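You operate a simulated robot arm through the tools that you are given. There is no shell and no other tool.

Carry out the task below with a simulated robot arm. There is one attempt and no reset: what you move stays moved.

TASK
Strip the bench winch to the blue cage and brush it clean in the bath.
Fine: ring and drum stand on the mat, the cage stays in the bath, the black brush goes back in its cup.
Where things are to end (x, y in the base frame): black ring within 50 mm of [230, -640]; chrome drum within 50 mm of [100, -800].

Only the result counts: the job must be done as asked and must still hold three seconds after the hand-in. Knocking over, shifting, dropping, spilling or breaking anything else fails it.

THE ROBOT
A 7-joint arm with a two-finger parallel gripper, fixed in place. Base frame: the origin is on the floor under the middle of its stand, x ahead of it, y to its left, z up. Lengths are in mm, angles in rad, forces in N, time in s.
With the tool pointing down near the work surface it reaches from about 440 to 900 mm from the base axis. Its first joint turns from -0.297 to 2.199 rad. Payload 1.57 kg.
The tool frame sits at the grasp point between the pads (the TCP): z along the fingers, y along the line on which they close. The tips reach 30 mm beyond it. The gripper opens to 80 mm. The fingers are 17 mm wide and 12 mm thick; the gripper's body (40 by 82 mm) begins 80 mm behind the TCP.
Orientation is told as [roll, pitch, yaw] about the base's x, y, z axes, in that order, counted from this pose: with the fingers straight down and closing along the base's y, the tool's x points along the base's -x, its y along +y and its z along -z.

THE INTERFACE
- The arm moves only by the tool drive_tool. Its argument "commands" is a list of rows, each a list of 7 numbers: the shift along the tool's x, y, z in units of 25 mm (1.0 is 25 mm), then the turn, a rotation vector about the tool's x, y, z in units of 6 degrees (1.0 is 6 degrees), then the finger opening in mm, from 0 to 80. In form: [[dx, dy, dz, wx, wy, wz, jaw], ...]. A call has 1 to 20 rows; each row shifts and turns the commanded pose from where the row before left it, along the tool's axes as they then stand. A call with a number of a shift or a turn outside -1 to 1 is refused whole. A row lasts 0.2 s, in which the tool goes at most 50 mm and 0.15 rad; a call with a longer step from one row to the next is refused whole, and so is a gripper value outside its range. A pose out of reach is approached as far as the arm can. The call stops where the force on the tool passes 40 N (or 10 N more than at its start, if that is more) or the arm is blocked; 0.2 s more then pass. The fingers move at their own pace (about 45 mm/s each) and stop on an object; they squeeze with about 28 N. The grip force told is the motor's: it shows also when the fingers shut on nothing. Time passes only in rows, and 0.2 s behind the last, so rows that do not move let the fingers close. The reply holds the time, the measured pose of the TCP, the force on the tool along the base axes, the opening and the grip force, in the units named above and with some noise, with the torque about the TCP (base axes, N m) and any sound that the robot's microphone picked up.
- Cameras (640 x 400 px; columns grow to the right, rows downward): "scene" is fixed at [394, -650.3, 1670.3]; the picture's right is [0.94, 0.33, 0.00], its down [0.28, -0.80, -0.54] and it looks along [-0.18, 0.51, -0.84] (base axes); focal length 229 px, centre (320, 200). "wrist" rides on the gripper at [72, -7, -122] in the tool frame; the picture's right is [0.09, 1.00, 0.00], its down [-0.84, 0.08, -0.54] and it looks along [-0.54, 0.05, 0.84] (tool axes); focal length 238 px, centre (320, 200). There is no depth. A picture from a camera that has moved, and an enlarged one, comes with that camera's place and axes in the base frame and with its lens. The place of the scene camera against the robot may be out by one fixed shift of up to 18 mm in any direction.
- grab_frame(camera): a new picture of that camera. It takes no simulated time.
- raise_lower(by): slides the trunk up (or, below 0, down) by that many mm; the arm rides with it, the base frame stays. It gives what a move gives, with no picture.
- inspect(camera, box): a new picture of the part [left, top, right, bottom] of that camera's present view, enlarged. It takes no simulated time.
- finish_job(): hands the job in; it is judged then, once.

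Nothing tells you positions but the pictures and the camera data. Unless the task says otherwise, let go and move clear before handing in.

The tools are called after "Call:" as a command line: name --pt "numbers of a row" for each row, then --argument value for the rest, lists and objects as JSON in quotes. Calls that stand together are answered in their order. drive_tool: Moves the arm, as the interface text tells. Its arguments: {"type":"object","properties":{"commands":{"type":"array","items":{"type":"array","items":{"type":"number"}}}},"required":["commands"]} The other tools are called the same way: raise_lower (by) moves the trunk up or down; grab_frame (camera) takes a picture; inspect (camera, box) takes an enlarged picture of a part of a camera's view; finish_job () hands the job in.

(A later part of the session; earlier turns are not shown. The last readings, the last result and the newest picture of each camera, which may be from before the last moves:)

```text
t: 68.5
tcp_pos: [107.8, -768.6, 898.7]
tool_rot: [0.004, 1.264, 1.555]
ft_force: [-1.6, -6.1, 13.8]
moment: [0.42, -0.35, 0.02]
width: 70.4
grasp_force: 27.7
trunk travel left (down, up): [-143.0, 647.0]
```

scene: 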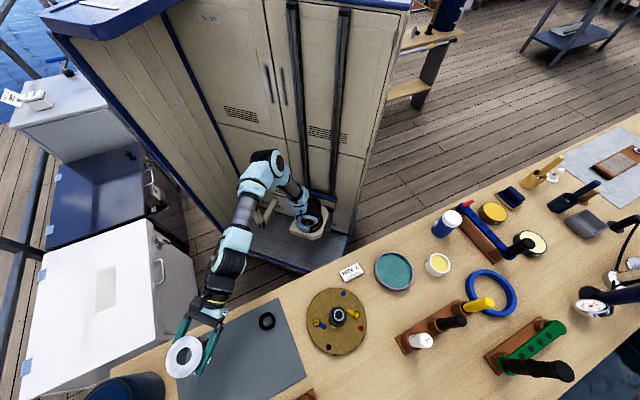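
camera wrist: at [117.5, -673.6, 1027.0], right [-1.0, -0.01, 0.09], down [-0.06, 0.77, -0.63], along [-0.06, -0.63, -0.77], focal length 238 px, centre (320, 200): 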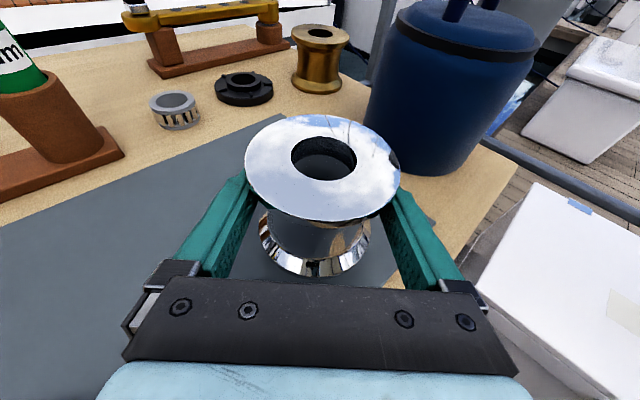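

The drum is down on the mat (the load turned into an upward push). I relieve 1 mm and open the fingers.

Call:
raise_lower --by 1

Call:
drive_tool --pt "0 0 0 0 0 0 73" --pt "0 0 0 0 0 0 76" --pt "0 0 0 0 0 0 80" --pt "0 0 0 0 0 0 80"

Call:
inspect --camera "wrist" --box '[220, 100, 430, 300]'

Call:
inspect --camera "scene" --box '[120, 290, 300, 400]'

```text
t: 69.1
tcp_pos: [108.9, -767.6, 898.6]
tool_rot: [0.003, 1.261, 1.554]
ft_force: [-1.9, -6.9, 12.0]
moment: [0.33, -0.46, -0.13]
width: 70.5
grasp_force: 28.0
trunk travel left (down, up): [-144.0, 646.0]
```

```text
t: 70.1
tcp_pos: [108.0, -768.1, 898.5]
tool_rot: [0.005, 1.26, 1.553]
ft_force: [0.6, 0.5, 0.0]
moment: [0.03, 0.0, -0.01]
width: 80.2
grasp_force: 0.0
trunk travel left (down, up): [-144.0, 646.0]
```

```text
2.00 times, centred on (325, 200) of wrist
camera zoom: at [117.4, -673.3, 1003.2], right [-1.0, -0.01, 0.09], down [-0.06, 0.77, -0.63], along [-0.06, -0.63, -0.77], focal length 477 px, centre (310, 200)
```

zoom: 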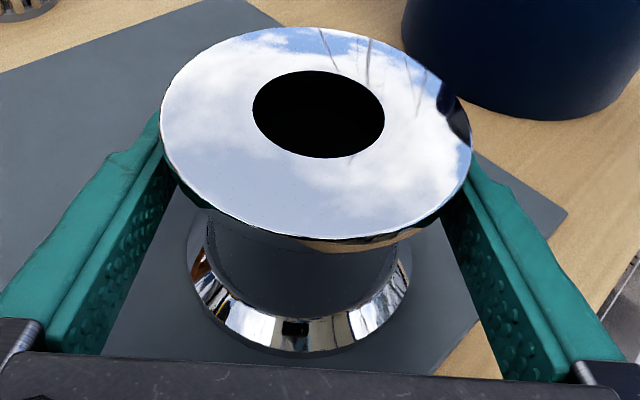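

```text
3.56 times, centred on (210, 345) of scene
camera zoom: at [394.0, -650.3, 1670.3], right [0.94, 0.33, 0.0], down [0.28, -0.8, -0.54], along [-0.18, 0.51, -0.84], focal length 813 px, centre (711, -316)
```

zoom: 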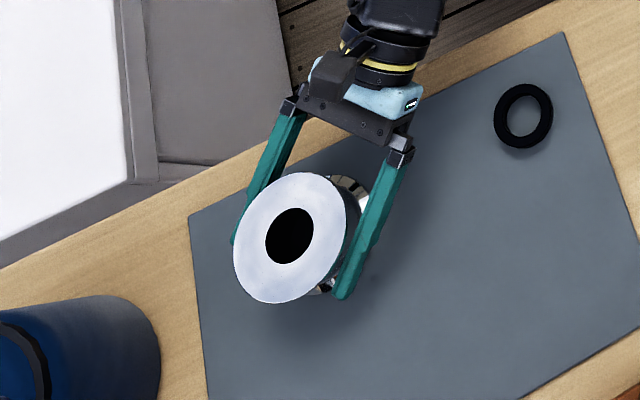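

The drum stands upright on the mat. I back the fingers out along their own axis in small steps, checking that the arm follows.

Call:
drive_tool --pt "0 0 -0.2 0 0 0 80" --pt "0 0 -0.2 0 0 0 80"

```text
t: 70.7
tcp_pos: [107.5, -758.4, 900.5]
tool_rot: [0.005, 1.26, 1.554]
ft_force: [0.3, -0.5, -0.3]
moment: [-0.02, 0.01, 0.0]
width: 80.1
grasp_force: 0.0
trunk travel left (down, up): [-144.0, 646.0]
```

Call:
drive_tool --pt "0 0 -0.3 0 0 0 80" --pt "0 0 -0.3 0 0 0 80" --pt "0 0 -0.3 0 0 0 80"

```text
t: 71.5
tcp_pos: [109.2, -736.6, 908.8]
tool_rot: [0.003, 1.261, 1.554]
ft_force: [0.1, 0.2, 0.8]
moment: [-0.02, -0.03, 0.01]
width: 80.0
grasp_force: 0.1
trunk travel left (down, up): [-144.0, 646.0]
```

Call:
drive_tool --pt "0 0 -0.4 0 0 0 80" --pt "0 0 -0.4 0 0 0 80" --pt "0 0 -0.4 0 0 0 80" --pt "0 0 -0.4 0 0 0 80"

Call:
grab_frame --camera "wrist"

Call:
inspect --camera "scene" --box '[120, 290, 300, 400]'

```text
t: 72.5
tcp_pos: [108.3, -698.5, 920.7]
tool_rot: [0.003, 1.261, 1.553]
ft_force: [-0.1, 0.8, -0.6]
moment: [0.01, -0.04, 0.03]
width: 80.1
grasp_force: 0.0
trunk travel left (down, up): [-144.0, 646.0]
```

```text
taken
camera wrist: at [118.8, -604.2, 1025.5], right [-1.0, -0.01, 0.09], down [-0.06, 0.77, -0.63], along [-0.06, -0.63, -0.77], focal length 238 px, centre (320, 200)
```

wrist: 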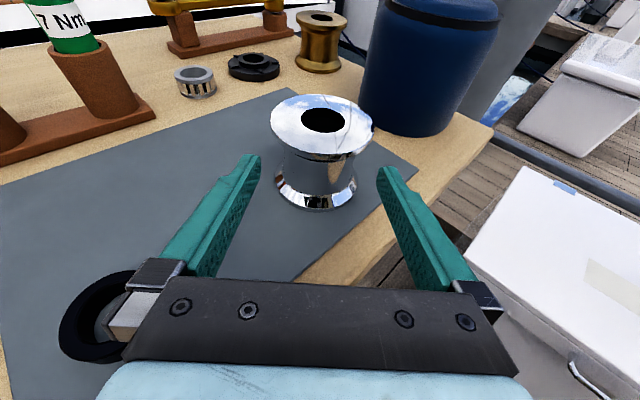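

```text
3.56 times, centred on (210, 345) of scene
camera zoom: at [394.0, -650.3, 1670.3], right [0.94, 0.33, 0.0], down [0.28, -0.8, -0.54], along [-0.18, 0.51, -0.84], focal length 813 px, centre (711, -316)
```

zoom: 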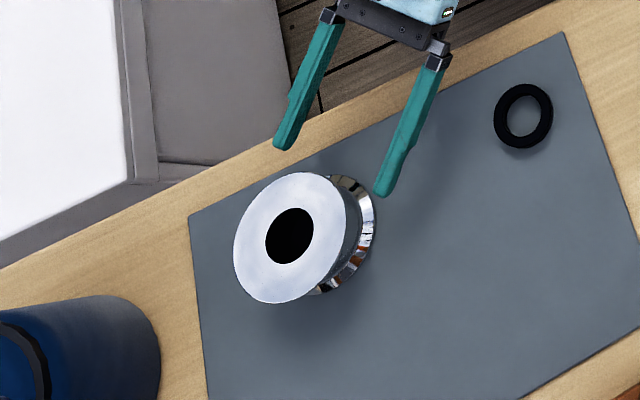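

Drum stands near (110, -773), ring near (225, -642); both look right. Now I rise, bring the tool back to vertical and go to look at the stripped winch.

Call:
raise_lower --by 200

Call:
drive_tool --pt "0 0 0 0 -1 0 80" --pt "0 0 0 0 -1 0 80" --pt "0 0 0 0 -1 0 80" --pt "0 0 0 0 -1 0 80" --pt "0 0 0 0 -1 0 80" --pt "0 0 0 0 -1 0 80" --pt "0 0 0 0 -1 0 80" --pt "0 0 0 0 -1 0 80" --pt "0 0 0 0 -1 0 80" --pt "0 0 0 0 -1 0 80" --pt "0 0 0 0 -1 0 80" --pt "0 0 0 0 -1 0 80"

```text
t: 74.6
tcp_pos: [109.6, -697.9, 1120.7]
tool_rot: [0.005, 1.261, 1.556]
ft_force: [0.2, 0.1, -0.3]
moment: [-0.03, -0.03, 0.0]
width: 80.2
grasp_force: 0.1
trunk travel left (down, up): [-344.0, 446.0]
```

```text
t: 77.2
tcp_pos: [86.1, -534.6, 1053.2]
tool_rot: [0.002, 0.004, 1.55]
ft_force: [-0.2, -0.9, -0.7]
moment: [0.0, 0.02, 0.0]
width: 80.0
grasp_force: 0.1
out of reach, approached as far as the arm can: row 5, 6, 7, 8, 9, 10, 11, 12
trunk travel left (down, up): [-344.0, 446.0]
```

Call:
drive_tool --pt "0 -0.97 -0.165 0 0 0 80" --pt "0 -0.97 -0.165 0 0 0 80" --pt "0 -0.97 -0.165 0 0 0 80" --pt "0 -0.97 -0.165 0 0 0 80" --pt "0 -0.97 -0.165 0 0 0 80" --pt "0 -0.97 -0.165 0 0 0 80" --pt "0 -0.97 -0.165 0 0 0 80" --pt "0 -0.97 -0.165 0 0 0 80" --pt "0 -0.97 -0.165 0 0 0 80" --pt "0 -0.97 -0.165 0 0 0 80" --pt "0 -0.97 -0.165 0 0 0 80" --pt "0 -0.97 -0.165 0 0 0 80" --pt "0 -0.97 -0.165 0 0 0 80" --pt "0 -0.97 -0.165 0 0 0 80"

Call:
grab_frame --camera "wrist"

Call:
inspect --camera "wrist" --box '[220, 20, 420, 180]'

```text
t: 80.2
tcp_pos: [328.2, -508.1, 1093.5]
tool_rot: [-0.001, 0.003, 1.548]
ft_force: [0.4, 0.1, -0.1]
moment: [0.01, 0.02, 0.04]
width: 80.0
grasp_force: 0.1
out of reach, approached as far as the arm can: row 1, 2, 3, 4, 5, 6, 7, 8, 9
trunk travel left (down, up): [-344.0, 446.0]
```

```text
taken
camera wrist: at [333.0, -579.3, 1216.4], right [-1.0, -0.07, 0.0], down [-0.06, 0.84, 0.54], along [-0.04, 0.54, -0.84], focal length 238 px, centre (320, 200)
```

wrist: 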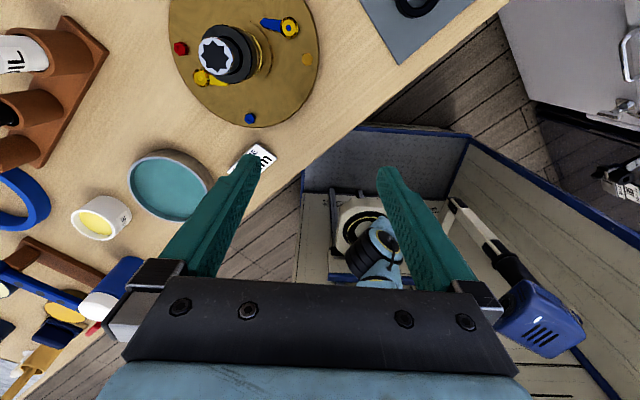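

```text
2.50 times, centred on (320, 100) of wrist
camera zoom: at [333.0, -579.3, 1216.4], right [-1.0, -0.07, 0.0], down [-0.06, 0.84, 0.54], along [-0.04, 0.54, -0.84], focal length 596 px, centre (320, 450)
```

zoom: 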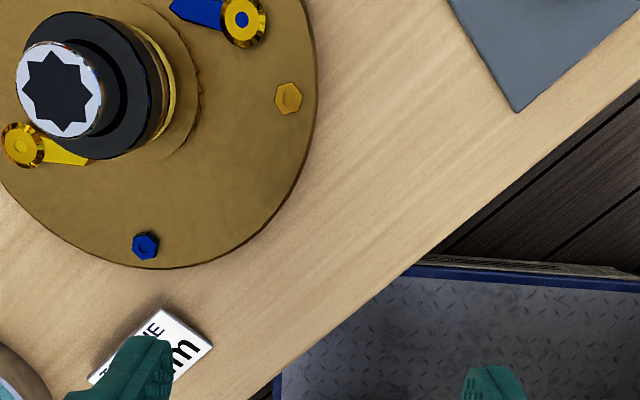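

The stripped winch shows a star-headed spindle with something black and gold around it; I need a closer look to find the blue cage. I move above it.

Call:
drive_tool --pt "0.568 -0.984 0 0 0 0 80" --pt "0.568 -0.984 0 0 0 0 80" --pt "0.568 -0.984 0 0 0 0 80" --pt "0.568 -0.984 0 0 0 0 80"

Call:
grab_frame --camera "wrist"

Call:
inspect --camera "wrist" --box '[240, 40, 400, 190]'

Call:
inspect --camera "scene" --box '[290, 270, 390, 360]'

```text
t: 81.2
tcp_pos: [406.8, -556.6, 1091.3]
tool_rot: [0.004, 0.003, 1.548]
ft_force: [0.6, 0.3, -0.7]
moment: [0.0, 0.05, 0.01]
width: 80.0
grasp_force: 0.1
out of reach, approached as far as the arm can: row 4
trunk travel left (down, up): [-344.0, 446.0]
```

```text
taken
camera wrist: at [412.3, -627.1, 1213.1], right [-1.0, -0.07, 0.0], down [-0.06, 0.84, 0.54], along [-0.04, 0.54, -0.84], focal length 238 px, centre (320, 200)
```

wrist: 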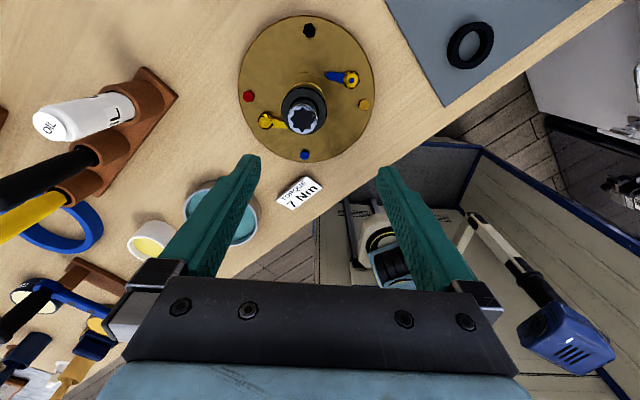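

```text
2.67 times, centred on (320, 115) of wrist
camera zoom: at [412.3, -627.1, 1213.1], right [-1.0, -0.07, 0.0], down [-0.06, 0.84, 0.54], along [-0.04, 0.54, -0.84], focal length 636 px, centre (320, 427)
```

zoom: 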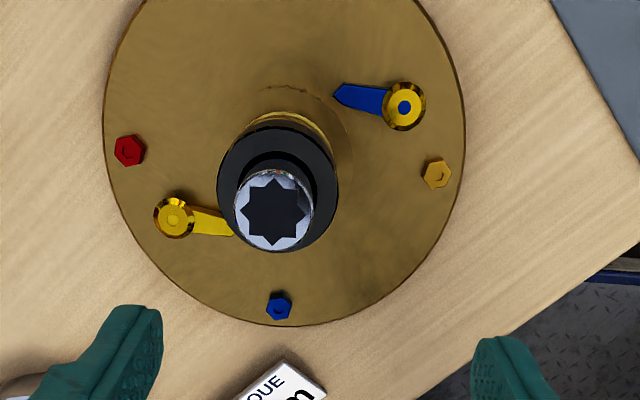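

```text
4.44 times, centred on (340, 315) of scene
camera zoom: at [394.0, -650.3, 1670.3], right [0.94, 0.33, 0.0], down [0.28, -0.8, -0.54], along [-0.18, 0.51, -0.84], focal length 1017 px, centre (231, -311)
```

zoom: 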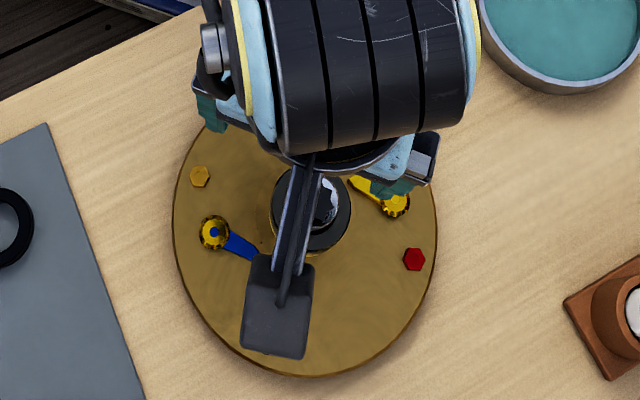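

Call:
drive_tool --pt "0 0 0 0 1 0 80" --pt "0 0 0 0 1 0 80" --pt "0 0 0 0 1 0 80" --pt "0 0 0 0 1 0 80" --pt "0 0 0 0 1 0 80" --pt "0 0 0 0 1 0 80" --pt "0 0 0 0 1 0 80" --pt "0 0 0 0 1 0 80" --pt "0 0 0 0 1 0 80" --pt "0 0 0 0 1 0 80" --pt "0 0 0 0 1 0 80"

Call:
grab_frame --camera "wrist"

```text
t: 83.6
tcp_pos: [406.9, -555.0, 1091.6]
tool_rot: [0.003, 1.158, 1.554]
ft_force: [-0.9, -0.2, 0.0]
moment: [-0.02, -0.02, 0.0]
width: 80.0
grasp_force: 0.0
trunk travel left (down, up): [-344.0, 446.0]
```

```text
taken
camera wrist: at [415.5, -472.8, 1206.6], right [-1.0, -0.02, 0.09], down [-0.06, 0.83, -0.55], along [-0.06, -0.55, -0.83], focal length 238 px, centre (320, 200)
```

wrist: 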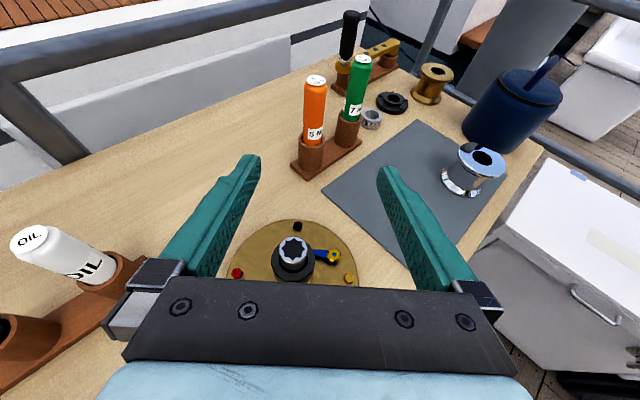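

Call:
drive_tool --pt "-0.322 0 -0.732 0 0 0 80" --pt "-0.322 0 -0.732 0 0 0 80" --pt "-0.322 0 -0.732 0 0 0 80"

Call:
raise_lower --by -100

Call:
grab_frame --camera "wrist"

Call:
inspect --camera "wrist" --box '[220, 120, 420, 280]'

```text
t: 84.4
tcp_pos: [407.8, -495.6, 1093.2]
tool_rot: [0.002, 1.154, 1.553]
ft_force: [-0.2, 0.0, -0.3]
moment: [-0.02, 0.01, 0.02]
width: 80.0
grasp_force: 0.0
trunk travel left (down, up): [-344.0, 446.0]
```

```text
t: 85.8
tcp_pos: [408.4, -495.5, 991.8]
tool_rot: [0.003, 1.156, 1.554]
ft_force: [-0.1, -0.3, -0.2]
moment: [0.02, -0.02, 0.01]
width: 79.6
grasp_force: 0.1
trunk travel left (down, up): [-244.0, 546.0]
```

```text
taken
camera wrist: at [416.0, -413.3, 1107.1], right [-1.0, -0.02, 0.09], down [-0.06, 0.84, -0.55], along [-0.06, -0.55, -0.83], focal length 238 px, centre (320, 200)
```

wrist: 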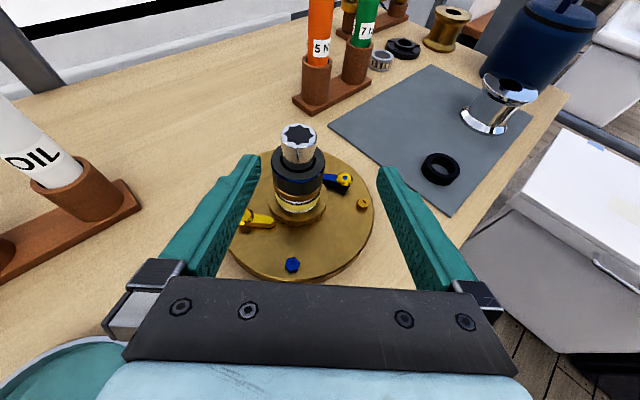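

```text
2.50 times, centred on (320, 200) of wrist
camera zoom: at [416.0, -413.3, 1107.1], right [-1.0, -0.02, 0.09], down [-0.06, 0.84, -0.55], along [-0.06, -0.55, -0.83], focal length 596 px, centre (320, 200)
```

zoom: 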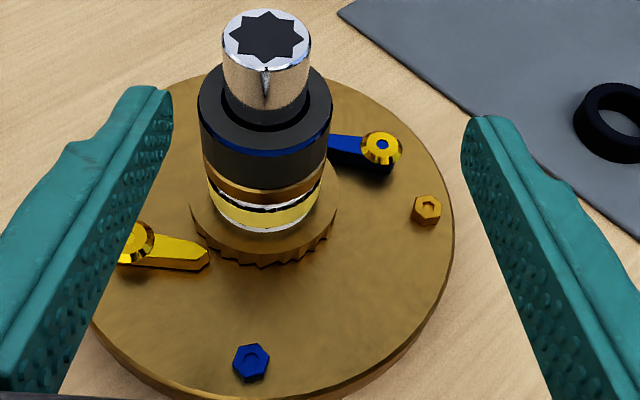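

Call:
inspect --camera "wrist" --box '[265, 115, 345, 225]'

Call:
inspect --camera "wrist" --box '[275, 140, 330, 175]'

Call:
inspect --camera "scene" --box '[310, 290, 370, 340]'

```text
3.64 times, centred on (305, 170) of wrist
camera zoom: at [416.0, -413.3, 1107.1], right [-1.0, -0.02, 0.09], down [-0.06, 0.84, -0.55], along [-0.06, -0.55, -0.83], focal length 867 px, centre (374, 309)
```

zoom: 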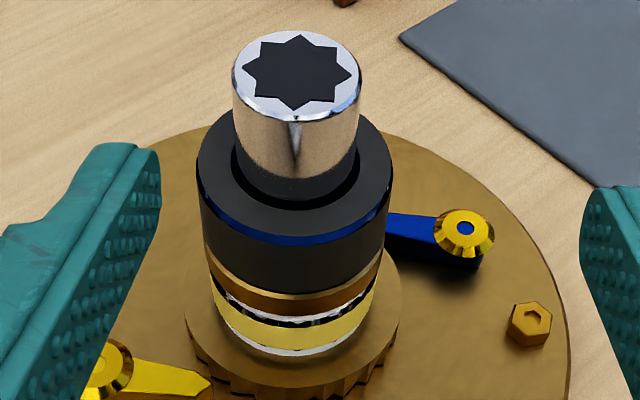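

```text
11.43 times, centred on (302, 158) of wrist
camera zoom: at [416.0, -413.3, 1107.1], right [-1.0, -0.02, 0.09], down [-0.06, 0.84, -0.55], along [-0.06, -0.55, -0.83], focal length 2724 px, centre (520, 686)
```

zoom: 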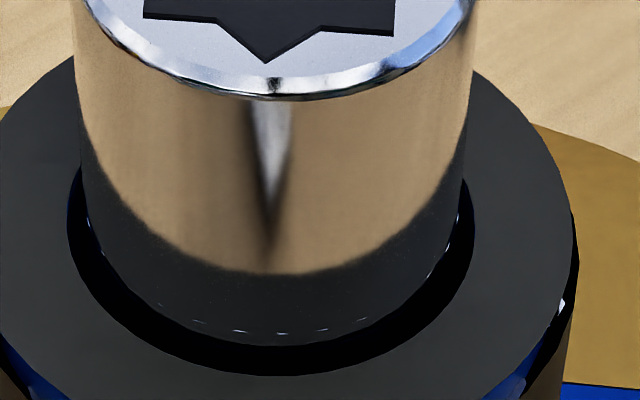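

```text
8.00 times, centred on (340, 315) of scene
camera zoom: at [394.0, -650.3, 1670.3], right [0.94, 0.33, 0.0], down [0.28, -0.8, -0.54], along [-0.18, 0.51, -0.84], focal length 1830 px, centre (160, -720)
```

zoom: 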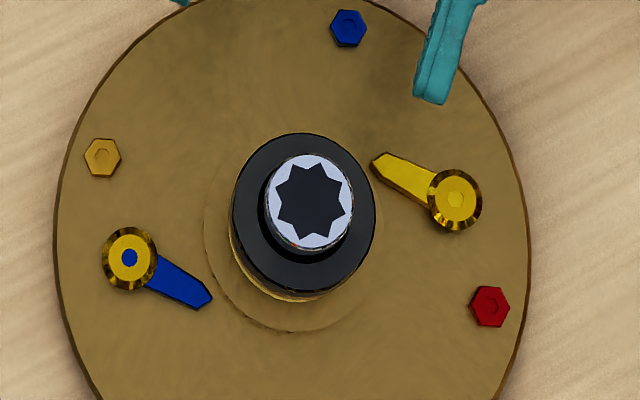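

Now it's clear: the upper cage on the spindle (about 49 mm wide, z≈921–950) is grimy with a blue band showing; below it are a brass washer and a yellow cage. I go up, straighten the tool and then come back above the cage to grip it.

Call:
raise_lower --by 250

Call:
drive_tool --pt "0 0 0 0 -1 0 80" --pt "0 0 0 0 -1 0 80" --pt "0 0 0 0 -1 0 80" --pt "0 0 0 0 -1 0 80" --pt "0 0 0 0 -1 0 80" --pt "0 0 0 0 -1 0 80" --pt "0 0 0 0 -1 0 80" --pt "0 0 0 0 -1 0 80" --pt "0 0 0 0 -1 0 80" --pt "0 0 0 0 -1 0 80" --pt "0 0 0 0 -1 0 80"

```text
t: 88.3
tcp_pos: [408.0, -495.6, 1243.3]
tool_rot: [0.003, 1.156, 1.554]
ft_force: [-0.2, -0.2, -0.1]
moment: [0.01, 0.0, 0.01]
width: 79.8
grasp_force: 0.0
trunk travel left (down, up): [-494.0, 296.0]
```

```text
t: 90.7
tcp_pos: [407.7, -495.4, 1242.5]
tool_rot: [0.002, 0.003, 1.552]
ft_force: [-0.7, 1.1, 0.9]
moment: [-0.05, -0.03, 0.01]
width: 80.3
grasp_force: 0.0
trunk travel left (down, up): [-494.0, 296.0]
```

Call:
drive_tool --pt "0.357 -0.0935 0.91 0 0 0 80" --pt "0.357 -0.0935 0.91 0 0 0 80" --pt "0.357 -0.0935 0.91 0 0 0 80" --pt "0.357 -0.0935 0.91 0 0 0 80" --pt "0.357 -0.0935 0.91 0 0 0 80" --pt "0.357 -0.0935 0.91 0 0 0 80" --pt "0.357 -0.0935 0.91 0 0 0 80" --pt "0.357 -0.0935 0.91 0 0 0 80"

Call:
grab_frame --camera "wrist"

Call:
inspect --camera "wrist" --box '[240, 70, 400, 190]'

```text
t: 92.5
tcp_pos: [425.3, -567.8, 1059.8]
tool_rot: [0.001, 0.003, 1.55]
ft_force: [-0.6, -0.5, -0.4]
moment: [-0.03, -0.01, 0.01]
width: 80.1
grasp_force: 0.1
trunk travel left (down, up): [-494.0, 296.0]
```

```text
taken
camera wrist: at [429.9, -639.5, 1182.0], right [-1.0, -0.07, 0.0], down [-0.06, 0.84, 0.54], along [-0.04, 0.54, -0.84], focal length 238 px, centre (320, 200)
```

wrist: 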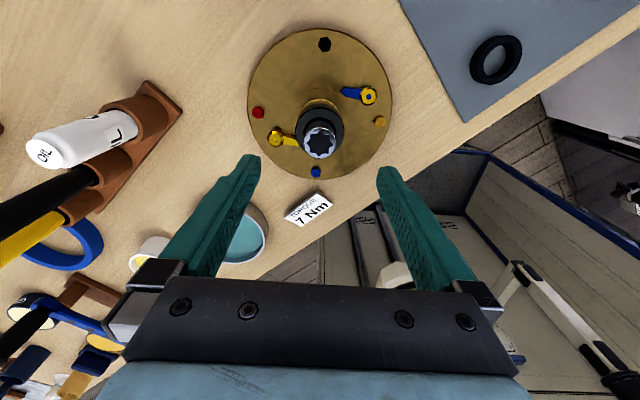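

```text
3.33 times, centred on (320, 130) of wrist
camera zoom: at [429.9, -639.5, 1182.0], right [-1.0, -0.07, 0.0], down [-0.06, 0.84, 0.54], along [-0.04, 0.54, -0.84], focal length 794 px, centre (320, 433)
```

zoom: 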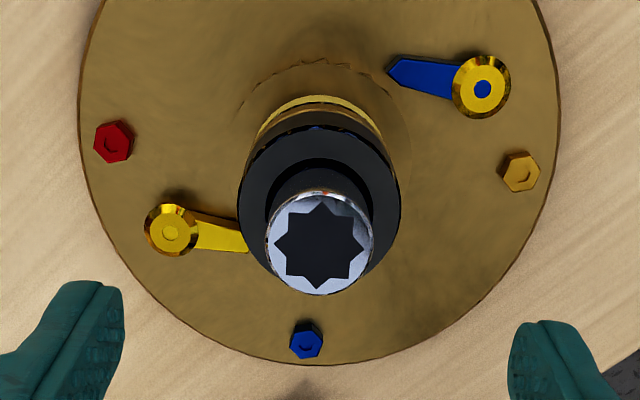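

The cage is centred within 2–3 mm. I descend so the tips stop around z≈930, alongside the dirty cage only.

Call:
drive_tool --pt "-0.08 -0.02 0.8 0 0 0 80" --pt "0 0 1 0 0 0 80" --pt "0 0 1 0 0 0 80" --pt "0 0 0.6 0 0 0 80" --pt "0 0 0.4 0 0 0 80" --pt "0 0 0.2 0 0 0 80"

Call:
grab_frame --camera "wrist"

Call:
inspect --camera "wrist" --box '[240, 110, 400, 230]'

```text
t: 93.9
tcp_pos: [424.7, -566.7, 958.9]
tool_rot: [0.002, 0.003, 1.55]
ft_force: [0.1, 0.0, 0.3]
moment: [0.0, 0.03, 0.03]
width: 80.0
grasp_force: 0.1
trunk travel left (down, up): [-494.0, 296.0]
```

```text
taken
camera wrist: at [429.9, -637.9, 1081.7], right [-1.0, -0.07, 0.0], down [-0.06, 0.84, 0.54], along [-0.04, 0.54, -0.84], focal length 238 px, centre (320, 200)
```

wrist: 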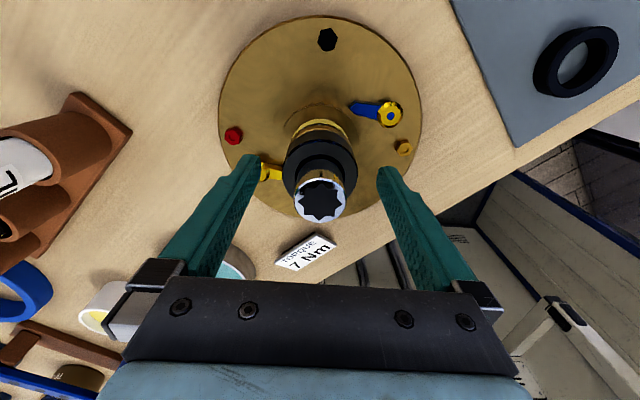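

```text
3.33 times, centred on (320, 170) of wrist
camera zoom: at [429.9, -637.9, 1081.7], right [-1.0, -0.07, 0.0], down [-0.06, 0.84, 0.54], along [-0.04, 0.54, -0.84], focal length 794 px, centre (320, 300)
```

zoom: 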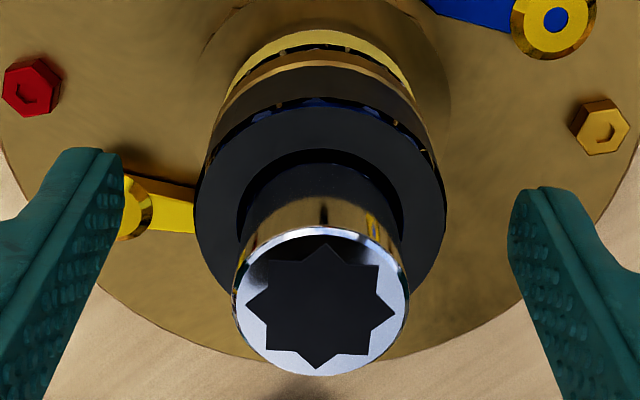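

The cage spans about z 917–939, so I go 8 mm lower before closing on it.

Call:
drive_tool --pt "0 0 0.16 0 0 0 80" --pt "0 0 0.16 0 0 0 80" --pt "0 0 0 0 0 0 60" --pt "0 0 0 0 0 0 40" --pt "0 0 0 0 0 0 40" --pt "0 0 0 0 0 0 40"

Call:
inspect --camera "wrist" --box '[240, 110, 400, 230]'

```text
t: 95.3
tcp_pos: [423.6, -567.1, 950.6]
tool_rot: [0.0, 0.003, 1.55]
ft_force: [-0.3, -1.3, 1.3]
moment: [-0.1, -0.03, -0.05]
width: 47.4
grasp_force: 27.7
trunk travel left (down, up): [-494.0, 296.0]
```

```text
3.33 times, centred on (320, 170) of wrist
camera zoom: at [429.4, -638.7, 1073.6], right [-1.0, -0.07, 0.0], down [-0.06, 0.84, 0.54], along [-0.04, 0.54, -0.84], focal length 794 px, centre (320, 300)
```

zoom: 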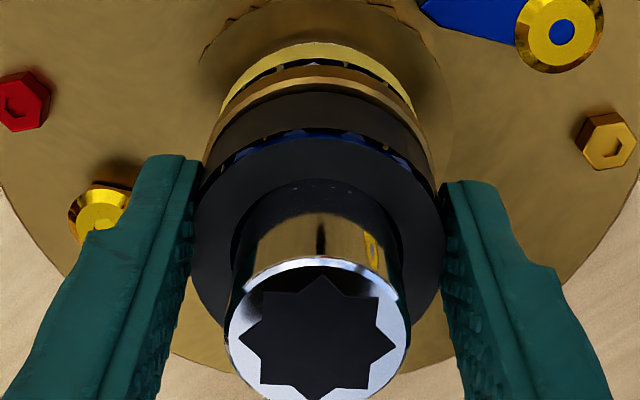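

The cage is gripped at 47.4 mm and well centred in the pads. I lift gently and check what comes along.

Call:
drive_tool --pt "0 0 -0.1 0 0 0 40" --pt "0 0 -0.1 0 0 0 40" --pt "0 0 -0.2 0 0 0 40"

Call:
inspect --camera "wrist" --box '[240, 110, 400, 230]'

```text
t: 96.1
tcp_pos: [424.1, -566.0, 961.3]
tool_rot: [0.001, 0.003, 1.551]
ft_force: [0.8, -0.2, -2.0]
moment: [-0.01, 0.02, -0.01]
width: 44.5
grasp_force: 28.2
trunk travel left (down, up): [-494.0, 296.0]
```

```text
3.33 times, centred on (320, 170) of wrist
camera zoom: at [430.0, -637.9, 1084.0], right [-1.0, -0.07, 0.0], down [-0.06, 0.84, 0.54], along [-0.04, 0.54, -0.84], focal length 794 px, centre (320, 300)
```

zoom: 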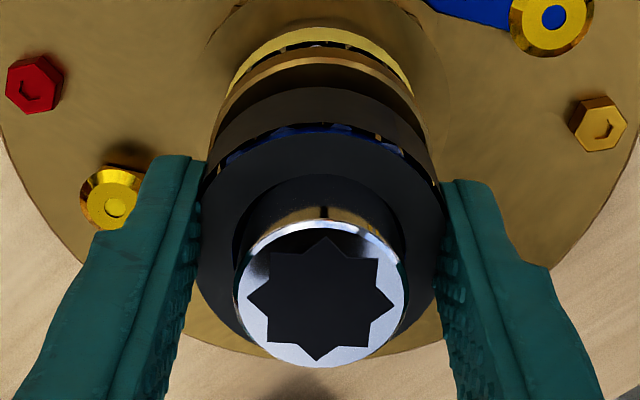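

Call:
drive_tool --pt "0 0 -0.3 0 0 0 40" --pt "0 0 -0.4 0 0 0 40" --pt "0 0 -0.4 0 0 0 40"

Call:
inspect --camera "wrist" --box '[240, 110, 400, 230]'

```text
t: 96.9
tcp_pos: [424.3, -565.3, 988.8]
tool_rot: [0.002, 0.004, 1.55]
ft_force: [-0.1, -2.0, -1.7]
moment: [-0.01, -0.03, 0.0]
width: 44.8
grasp_force: 28.4
trunk travel left (down, up): [-494.0, 296.0]
```

```text
3.33 times, centred on (320, 170) of wrist
camera zoom: at [429.5, -638.0, 1111.2], right [-1.0, -0.07, 0.0], down [-0.06, 0.84, 0.54], along [-0.04, 0.54, -0.84], focal length 794 px, centre (320, 300)
```

zoom: 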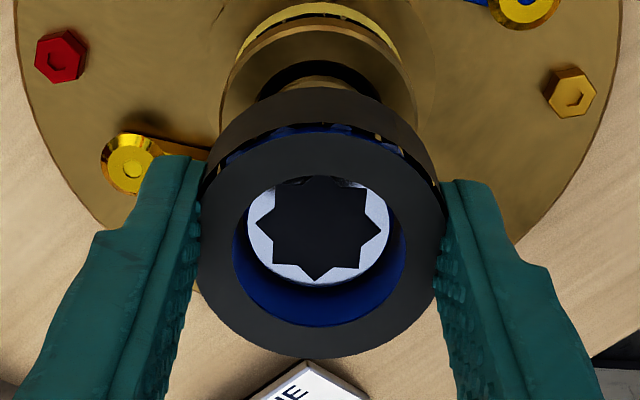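

The inside of the cage is blue, and the washer stays behind, so this is the right part. I lift it clear of the spindle.

Call:
drive_tool --pt "0 0 -0.5 0 0 0 40" --pt "0 0 -0.6 0 0 0 40" --pt "0 0 -0.6 0 0 0 40" --pt "0 0 -0.6 0 0 0 40"

Call:
grab_frame --camera "wrist"

Call:
inspect --camera "wrist" --box '[240, 110, 400, 230]'

Call:
inspect --camera "scene" --box '[360, 230, 470, 310]'

```text
t: 97.9
tcp_pos: [424.2, -566.1, 1047.2]
tool_rot: [0.002, 0.004, 1.549]
ft_force: [0.2, 0.2, -0.9]
moment: [0.0, -0.01, 0.0]
width: 44.5
grasp_force: 27.6
trunk travel left (down, up): [-494.0, 296.0]
```

```text
taken
camera wrist: at [429.7, -637.8, 1169.0], right [-1.0, -0.07, 0.0], down [-0.06, 0.84, 0.54], along [-0.04, 0.54, -0.84], focal length 238 px, centre (320, 200)
```

wrist: 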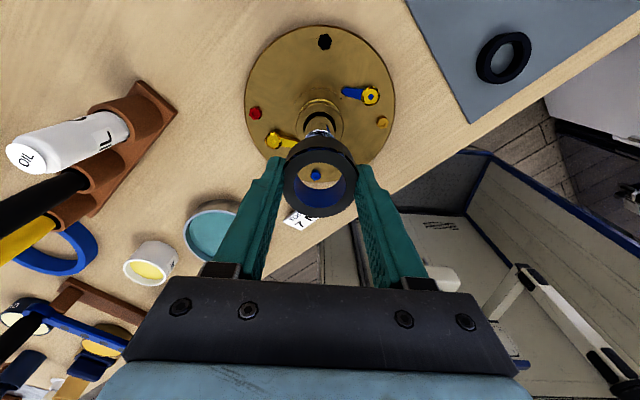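

```text
3.33 times, centred on (320, 170) of wrist
camera zoom: at [429.7, -637.8, 1169.0], right [-1.0, -0.07, 0.0], down [-0.06, 0.84, 0.54], along [-0.04, 0.54, -0.84], focal length 794 px, centre (320, 300)
```

zoom: 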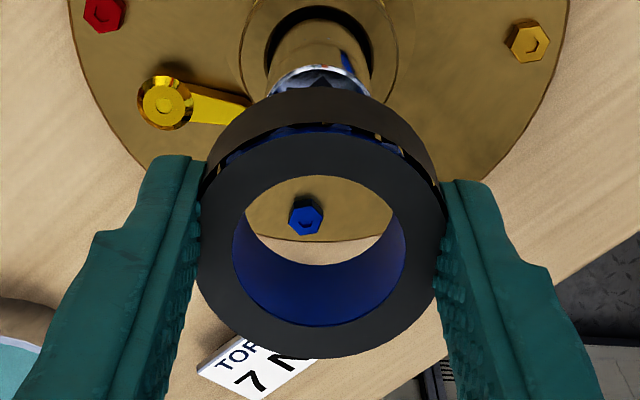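

```text
5.00 times, centred on (415, 270) of scene
camera zoom: at [394.0, -650.3, 1670.3], right [0.94, 0.33, 0.0], down [0.28, -0.8, -0.54], along [-0.18, 0.51, -0.84], focal length 1144 px, centre (-155, -150)
```

zoom: 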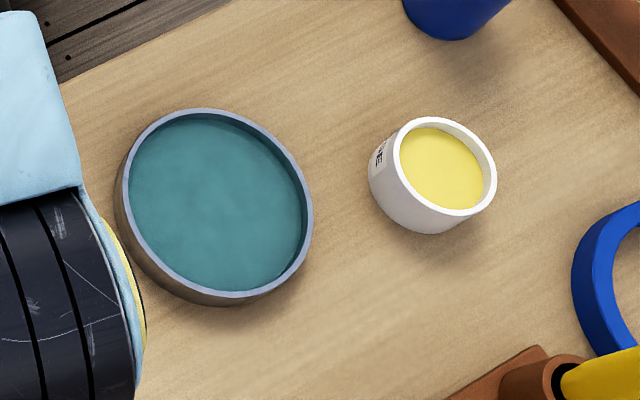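

The cage is free and held. I carry it to above the bath, near (567, -360).

Call:
drive_tool --pt "-0.42 -0.27 0 0 0 0 40" --pt "-0.832 -0.55 0 0 0 0 40" --pt "-0.832 -0.55 0 0 0 0 40" --pt "-0.832 -0.55 0 0 0 0 40" --pt "-0.832 -0.55 0 0 0 0 40" --pt "-0.832 -0.55 0 0 0 0 40" --pt "-0.832 -0.55 0 0 0 0 40" --pt "-0.832 -0.55 0 0 0 0 40" --pt "-0.832 -0.55 0 0 0 0 40" --pt "-0.832 -0.55 0 0 0 0 40" --pt "-0.42 -0.27 0 0 0 0 40"

Call:
grab_frame --camera "wrist"

Call:
grab_frame --camera "scene"

```text
t: 100.3
tcp_pos: [566.5, -360.7, 1046.2]
tool_rot: [0.001, 0.004, 1.549]
ft_force: [-0.1, 0.1, -0.8]
moment: [0.02, 0.04, -0.02]
width: 44.8
grasp_force: 28.4
trunk travel left (down, up): [-494.0, 296.0]
```

```text
taken
camera wrist: at [571.9, -432.3, 1168.2], right [-1.0, -0.07, 0.0], down [-0.06, 0.84, 0.54], along [-0.04, 0.54, -0.84], focal length 238 px, centre (320, 200)
```

wrist: 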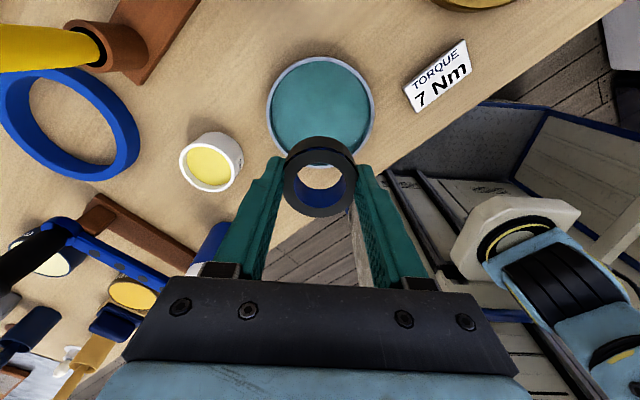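

```text
taken
```

scene: 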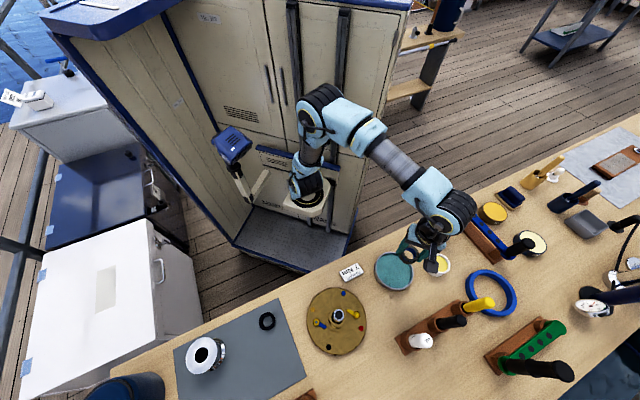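

Call:
inspect --camera "wrist" --box '[240, 40, 400, 180]'

Call:
inspect --camera "scene" --box '[350, 230, 470, 310]'

```text
2.86 times, centred on (320, 110) of wrist
camera zoom: at [571.9, -432.3, 1168.2], right [-1.0, -0.07, 0.0], down [-0.06, 0.84, 0.54], along [-0.04, 0.54, -0.84], focal length 681 px, centre (320, 457)
```

zoom: 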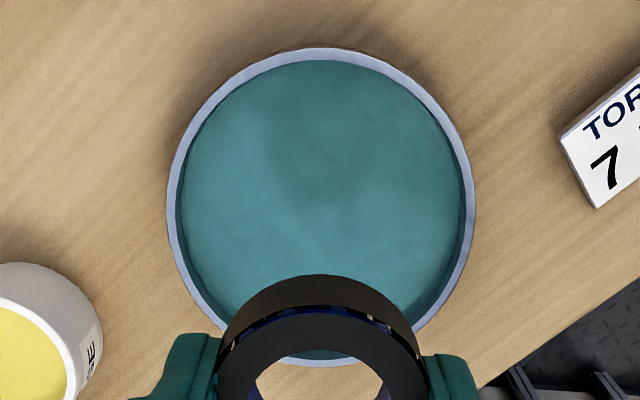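

```text
5.00 times, centred on (410, 270) of scene
camera zoom: at [394.0, -650.3, 1670.3], right [0.94, 0.33, 0.0], down [0.28, -0.8, -0.54], along [-0.18, 0.51, -0.84], focal length 1144 px, centre (-130, -150)
```

zoom: 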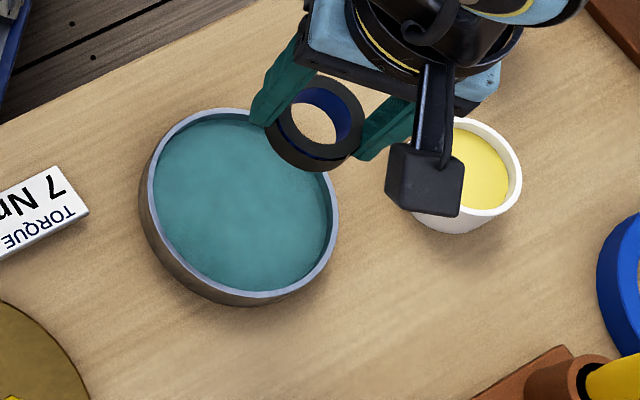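

The bath's centre works out at about (566, -362) with a rim radius near 61 mm, so the cage is right above it. I lower it into the bath in stages.

Call:
raise_lower --by -110

Call:
grab_frame --camera "wrist"

Call:
inspect --camera "scene" --box '[350, 230, 470, 310]'

```text
t: 101.8
tcp_pos: [566.8, -360.9, 937.2]
tool_rot: [0.003, 0.004, 1.549]
ft_force: [-0.5, -0.1, -0.7]
moment: [0.0, 0.0, -0.01]
width: 44.4
grasp_force: 28.3
trunk travel left (down, up): [-384.0, 406.0]
```

```text
taken
camera wrist: at [572.0, -432.3, 1058.3], right [-1.0, -0.07, 0.0], down [-0.06, 0.84, 0.54], along [-0.04, 0.54, -0.84], focal length 238 px, centre (320, 200)
```

wrist: 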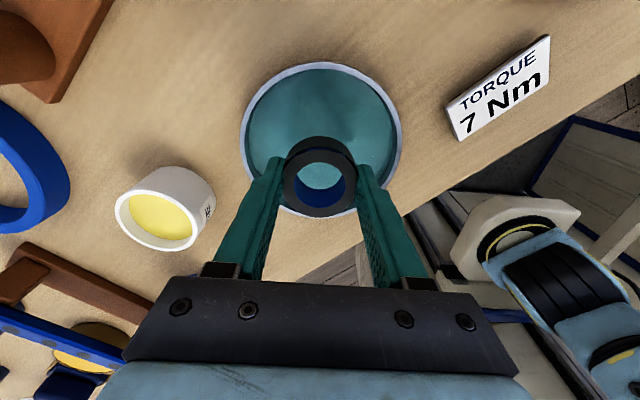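

```text
5.00 times, centred on (410, 270) of scene
camera zoom: at [394.0, -650.3, 1670.3], right [0.94, 0.33, 0.0], down [0.28, -0.8, -0.54], along [-0.18, 0.51, -0.84], focal length 1144 px, centre (-130, -150)
```

zoom: 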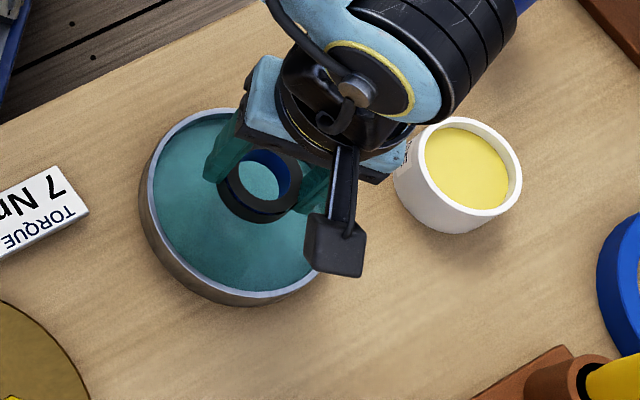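

Call:
raise_lower --by -22

Call:
raise_lower --by -6

Call:
inspect --camera "wrist" --box '[220, 40, 420, 240]'

```text
t: 102.4
tcp_pos: [566.3, -360.9, 914.6]
tool_rot: [0.002, 0.003, 1.548]
ft_force: [-0.3, -0.1, -1.2]
moment: [0.01, -0.03, 0.01]
width: 44.6
grasp_force: 28.0
trunk travel left (down, up): [-362.0, 428.0]
```

```text
t: 103.0
tcp_pos: [566.6, -361.1, 909.3]
tool_rot: [0.002, 0.004, 1.55]
ft_force: [-0.6, -0.8, -1.5]
moment: [-0.01, -0.02, -0.02]
width: 44.7
grasp_force: 28.0
trunk travel left (down, up): [-356.0, 434.0]
```

```text
2.00 times, centred on (320, 140) of wrist
camera zoom: at [572.0, -432.3, 1030.3], right [-1.0, -0.07, 0.0], down [-0.06, 0.84, 0.54], along [-0.04, 0.54, -0.84], focal length 477 px, centre (320, 320)
```

zoom: 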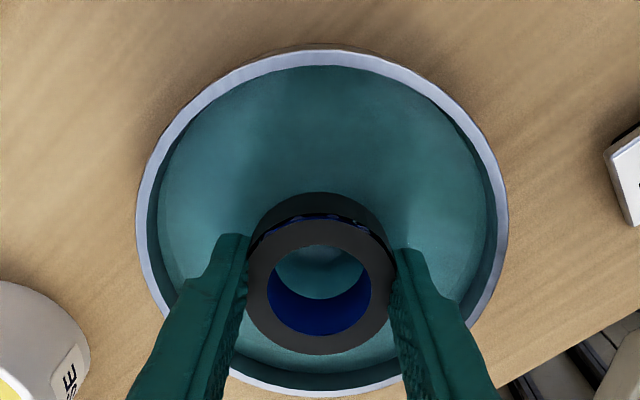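

Call:
raise_lower --by -4

Call:
raise_lower --by -3

Call:
raise_lower --by -2

```text
t: 103.5
tcp_pos: [566.4, -360.2, 904.5]
tool_rot: [0.002, 0.002, 1.548]
ft_force: [-0.6, 0.2, -1.2]
moment: [0.0, -0.02, 0.01]
width: 44.8
grasp_force: 28.3
trunk travel left (down, up): [-352.0, 438.0]
```

```text
t: 104.0
tcp_pos: [566.9, -360.8, 901.3]
tool_rot: [0.001, 0.004, 1.549]
ft_force: [0.4, -0.5, -0.9]
moment: [0.02, 0.0, 0.0]
width: 44.7
grasp_force: 28.1
trunk travel left (down, up): [-349.0, 441.0]
```

```text
t: 104.6
tcp_pos: [566.8, -360.8, 899.6]
tool_rot: [0.001, 0.003, 1.549]
ft_force: [-0.2, 0.2, -2.1]
moment: [-0.03, 0.05, 0.0]
width: 44.9
grasp_force: 28.2
trunk travel left (down, up): [-347.0, 443.0]
```

Call:
raise_lower --by -2

Call:
raise_lower --by -2

Call:
inspect --camera "wrist" --box '[220, 40, 420, 240]'

```text
t: 105.1
tcp_pos: [566.7, -360.2, 895.8]
tool_rot: [0.001, 0.004, 1.55]
ft_force: [-0.7, 0.1, -1.0]
moment: [-0.03, 0.02, -0.01]
width: 44.8
grasp_force: 27.7
trunk travel left (down, up): [-345.0, 445.0]
```

```text
t: 105.6
tcp_pos: [566.2, -360.3, 895.6]
tool_rot: [0.002, 0.003, 1.55]
ft_force: [0.3, -0.4, -0.8]
moment: [0.0, 0.02, 0.0]
width: 44.7
grasp_force: 28.0
trunk travel left (down, up): [-343.0, 447.0]
```

```text
2.00 times, centred on (320, 140) of wrist
camera zoom: at [572.0, -432.3, 1017.3], right [-1.0, -0.07, 0.0], down [-0.06, 0.84, 0.54], along [-0.04, 0.54, -0.84], focal length 477 px, centre (320, 320)
```

zoom: 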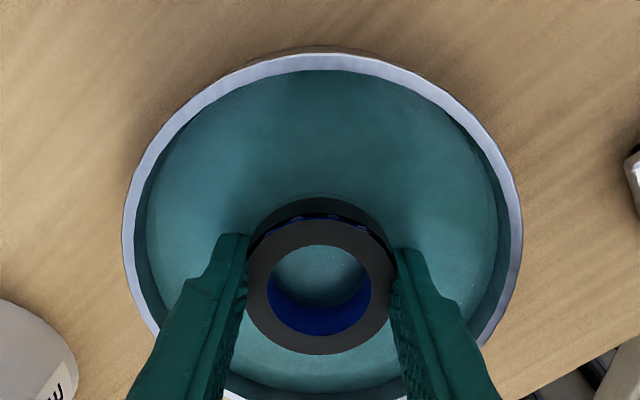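

Call:
raise_lower --by -2

Call:
raise_lower --by -2

Call:
raise_lower --by -1

Call:
inspect --camera "wrist" --box '[220, 40, 420, 240]'

```text
t: 106.1
tcp_pos: [566.9, -360.8, 893.9]
tool_rot: [0.001, 0.004, 1.548]
ft_force: [0.2, 0.1, -0.6]
moment: [-0.01, 0.02, 0.0]
width: 44.7
grasp_force: 28.5
trunk travel left (down, up): [-341.0, 449.0]
```

```text
t: 106.6
tcp_pos: [565.8, -360.8, 892.8]
tool_rot: [0.002, 0.002, 1.55]
ft_force: [0.2, 0.7, -2.0]
moment: [-0.03, 0.03, -0.01]
width: 44.8
grasp_force: 28.0
trunk travel left (down, up): [-339.0, 451.0]
```

```text
t: 107.2
tcp_pos: [566.1, -359.8, 890.7]
tool_rot: [0.001, 0.003, 1.549]
ft_force: [0.3, -0.1, -1.7]
moment: [0.01, 0.02, 0.0]
width: 44.7
grasp_force: 27.7
trunk travel left (down, up): [-338.0, 452.0]
```

```text
2.00 times, centred on (320, 140) of wrist
camera zoom: at [572.0, -432.2, 1012.3], right [-1.0, -0.07, 0.0], down [-0.06, 0.84, 0.54], along [-0.04, 0.54, -0.84], focal length 477 px, centre (320, 320)
```

zoom: 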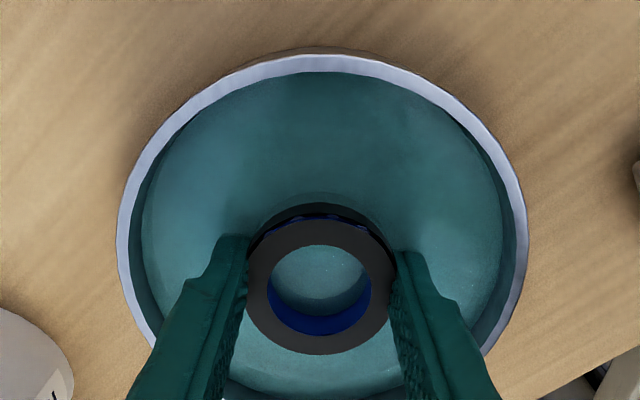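

Call:
raise_lower --by -2

Call:
raise_lower --by -1

Call:
raise_lower --by -1

```text
t: 107.7
tcp_pos: [566.1, -359.8, 889.4]
tool_rot: [-0.002, 0.007, 1.548]
ft_force: [0.6, -0.6, 12.2]
moment: [0.2, 0.13, 0.06]
width: 44.5
grasp_force: 28.3
trunk travel left (down, up): [-336.0, 454.0]
```

```text
t: 108.2
tcp_pos: [566.6, -360.7, 889.8]
tool_rot: [-0.002, 0.005, 1.55]
ft_force: [0.4, -0.3, 22.8]
moment: [-0.03, -0.03, -0.02]
width: 44.5
grasp_force: 28.1
trunk travel left (down, up): [-335.0, 455.0]
```

```text
t: 108.7
tcp_pos: [565.9, -360.6, 887.5]
tool_rot: [0.001, 0.003, 1.548]
ft_force: [3.2, -2.3, 22.7]
moment: [-0.08, -0.08, -0.04]
width: 44.6
grasp_force: 27.5
trunk travel left (down, up): [-334.0, 456.0]
```

The cage has touched the bath floor. I open the fingers and rise away straight up.

Call:
drive_tool --pt "0 0 0 0 0 0 48" --pt "0 0 0 0 0 0 54" --pt "0 0 0 0 0 0 62" --pt "0 0 0 0 0 0 62" --pt "0 0 -0.2 0 0 0 62" --pt "0 0 -0.5 0 0 0 62" --pt "0 0 -1 0 0 0 62" --pt "0 0 -1 0 0 0 62" --pt "0 0 -1 0 0 0 62"

Call:
grab_frame --camera "wrist"

Call:
inspect --camera "wrist" --box '[240, 60, 400, 180]'

```text
t: 110.7
tcp_pos: [566.7, -359.7, 979.4]
tool_rot: [0.0, 0.003, 1.55]
ft_force: [0.0, 0.1, 0.7]
moment: [0.01, 0.04, 0.0]
width: 62.0
grasp_force: 0.1
trunk travel left (down, up): [-334.0, 456.0]
```

```text
taken
camera wrist: at [572.2, -431.7, 1100.9], right [-1.0, -0.07, 0.0], down [-0.06, 0.84, 0.54], along [-0.04, 0.54, -0.84], focal length 238 px, centre (320, 200)
```

wrist: 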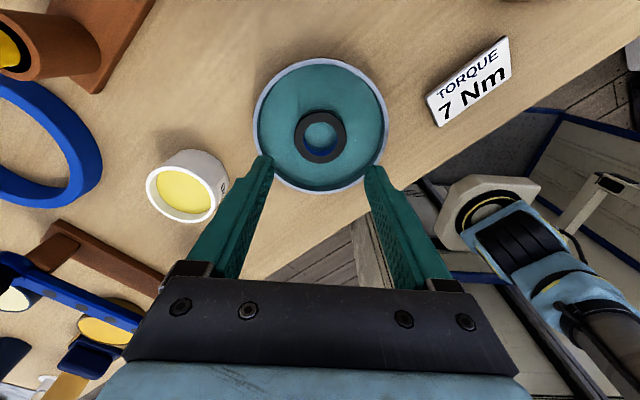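

```text
3.33 times, centred on (320, 120) of wrist
camera zoom: at [572.2, -431.7, 1100.9], right [-1.0, -0.07, 0.0], down [-0.06, 0.84, 0.54], along [-0.04, 0.54, -0.84], focal length 794 px, centre (320, 467)
```

zoom: 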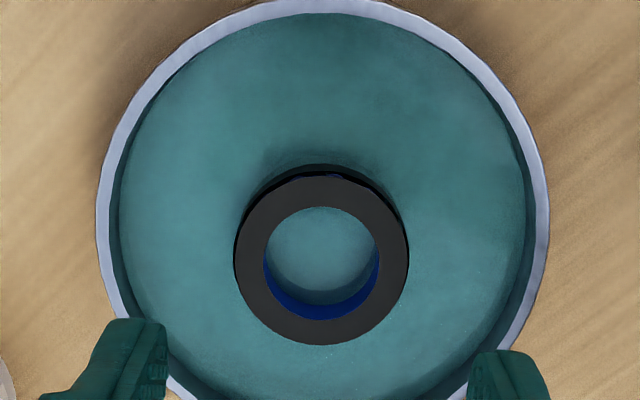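

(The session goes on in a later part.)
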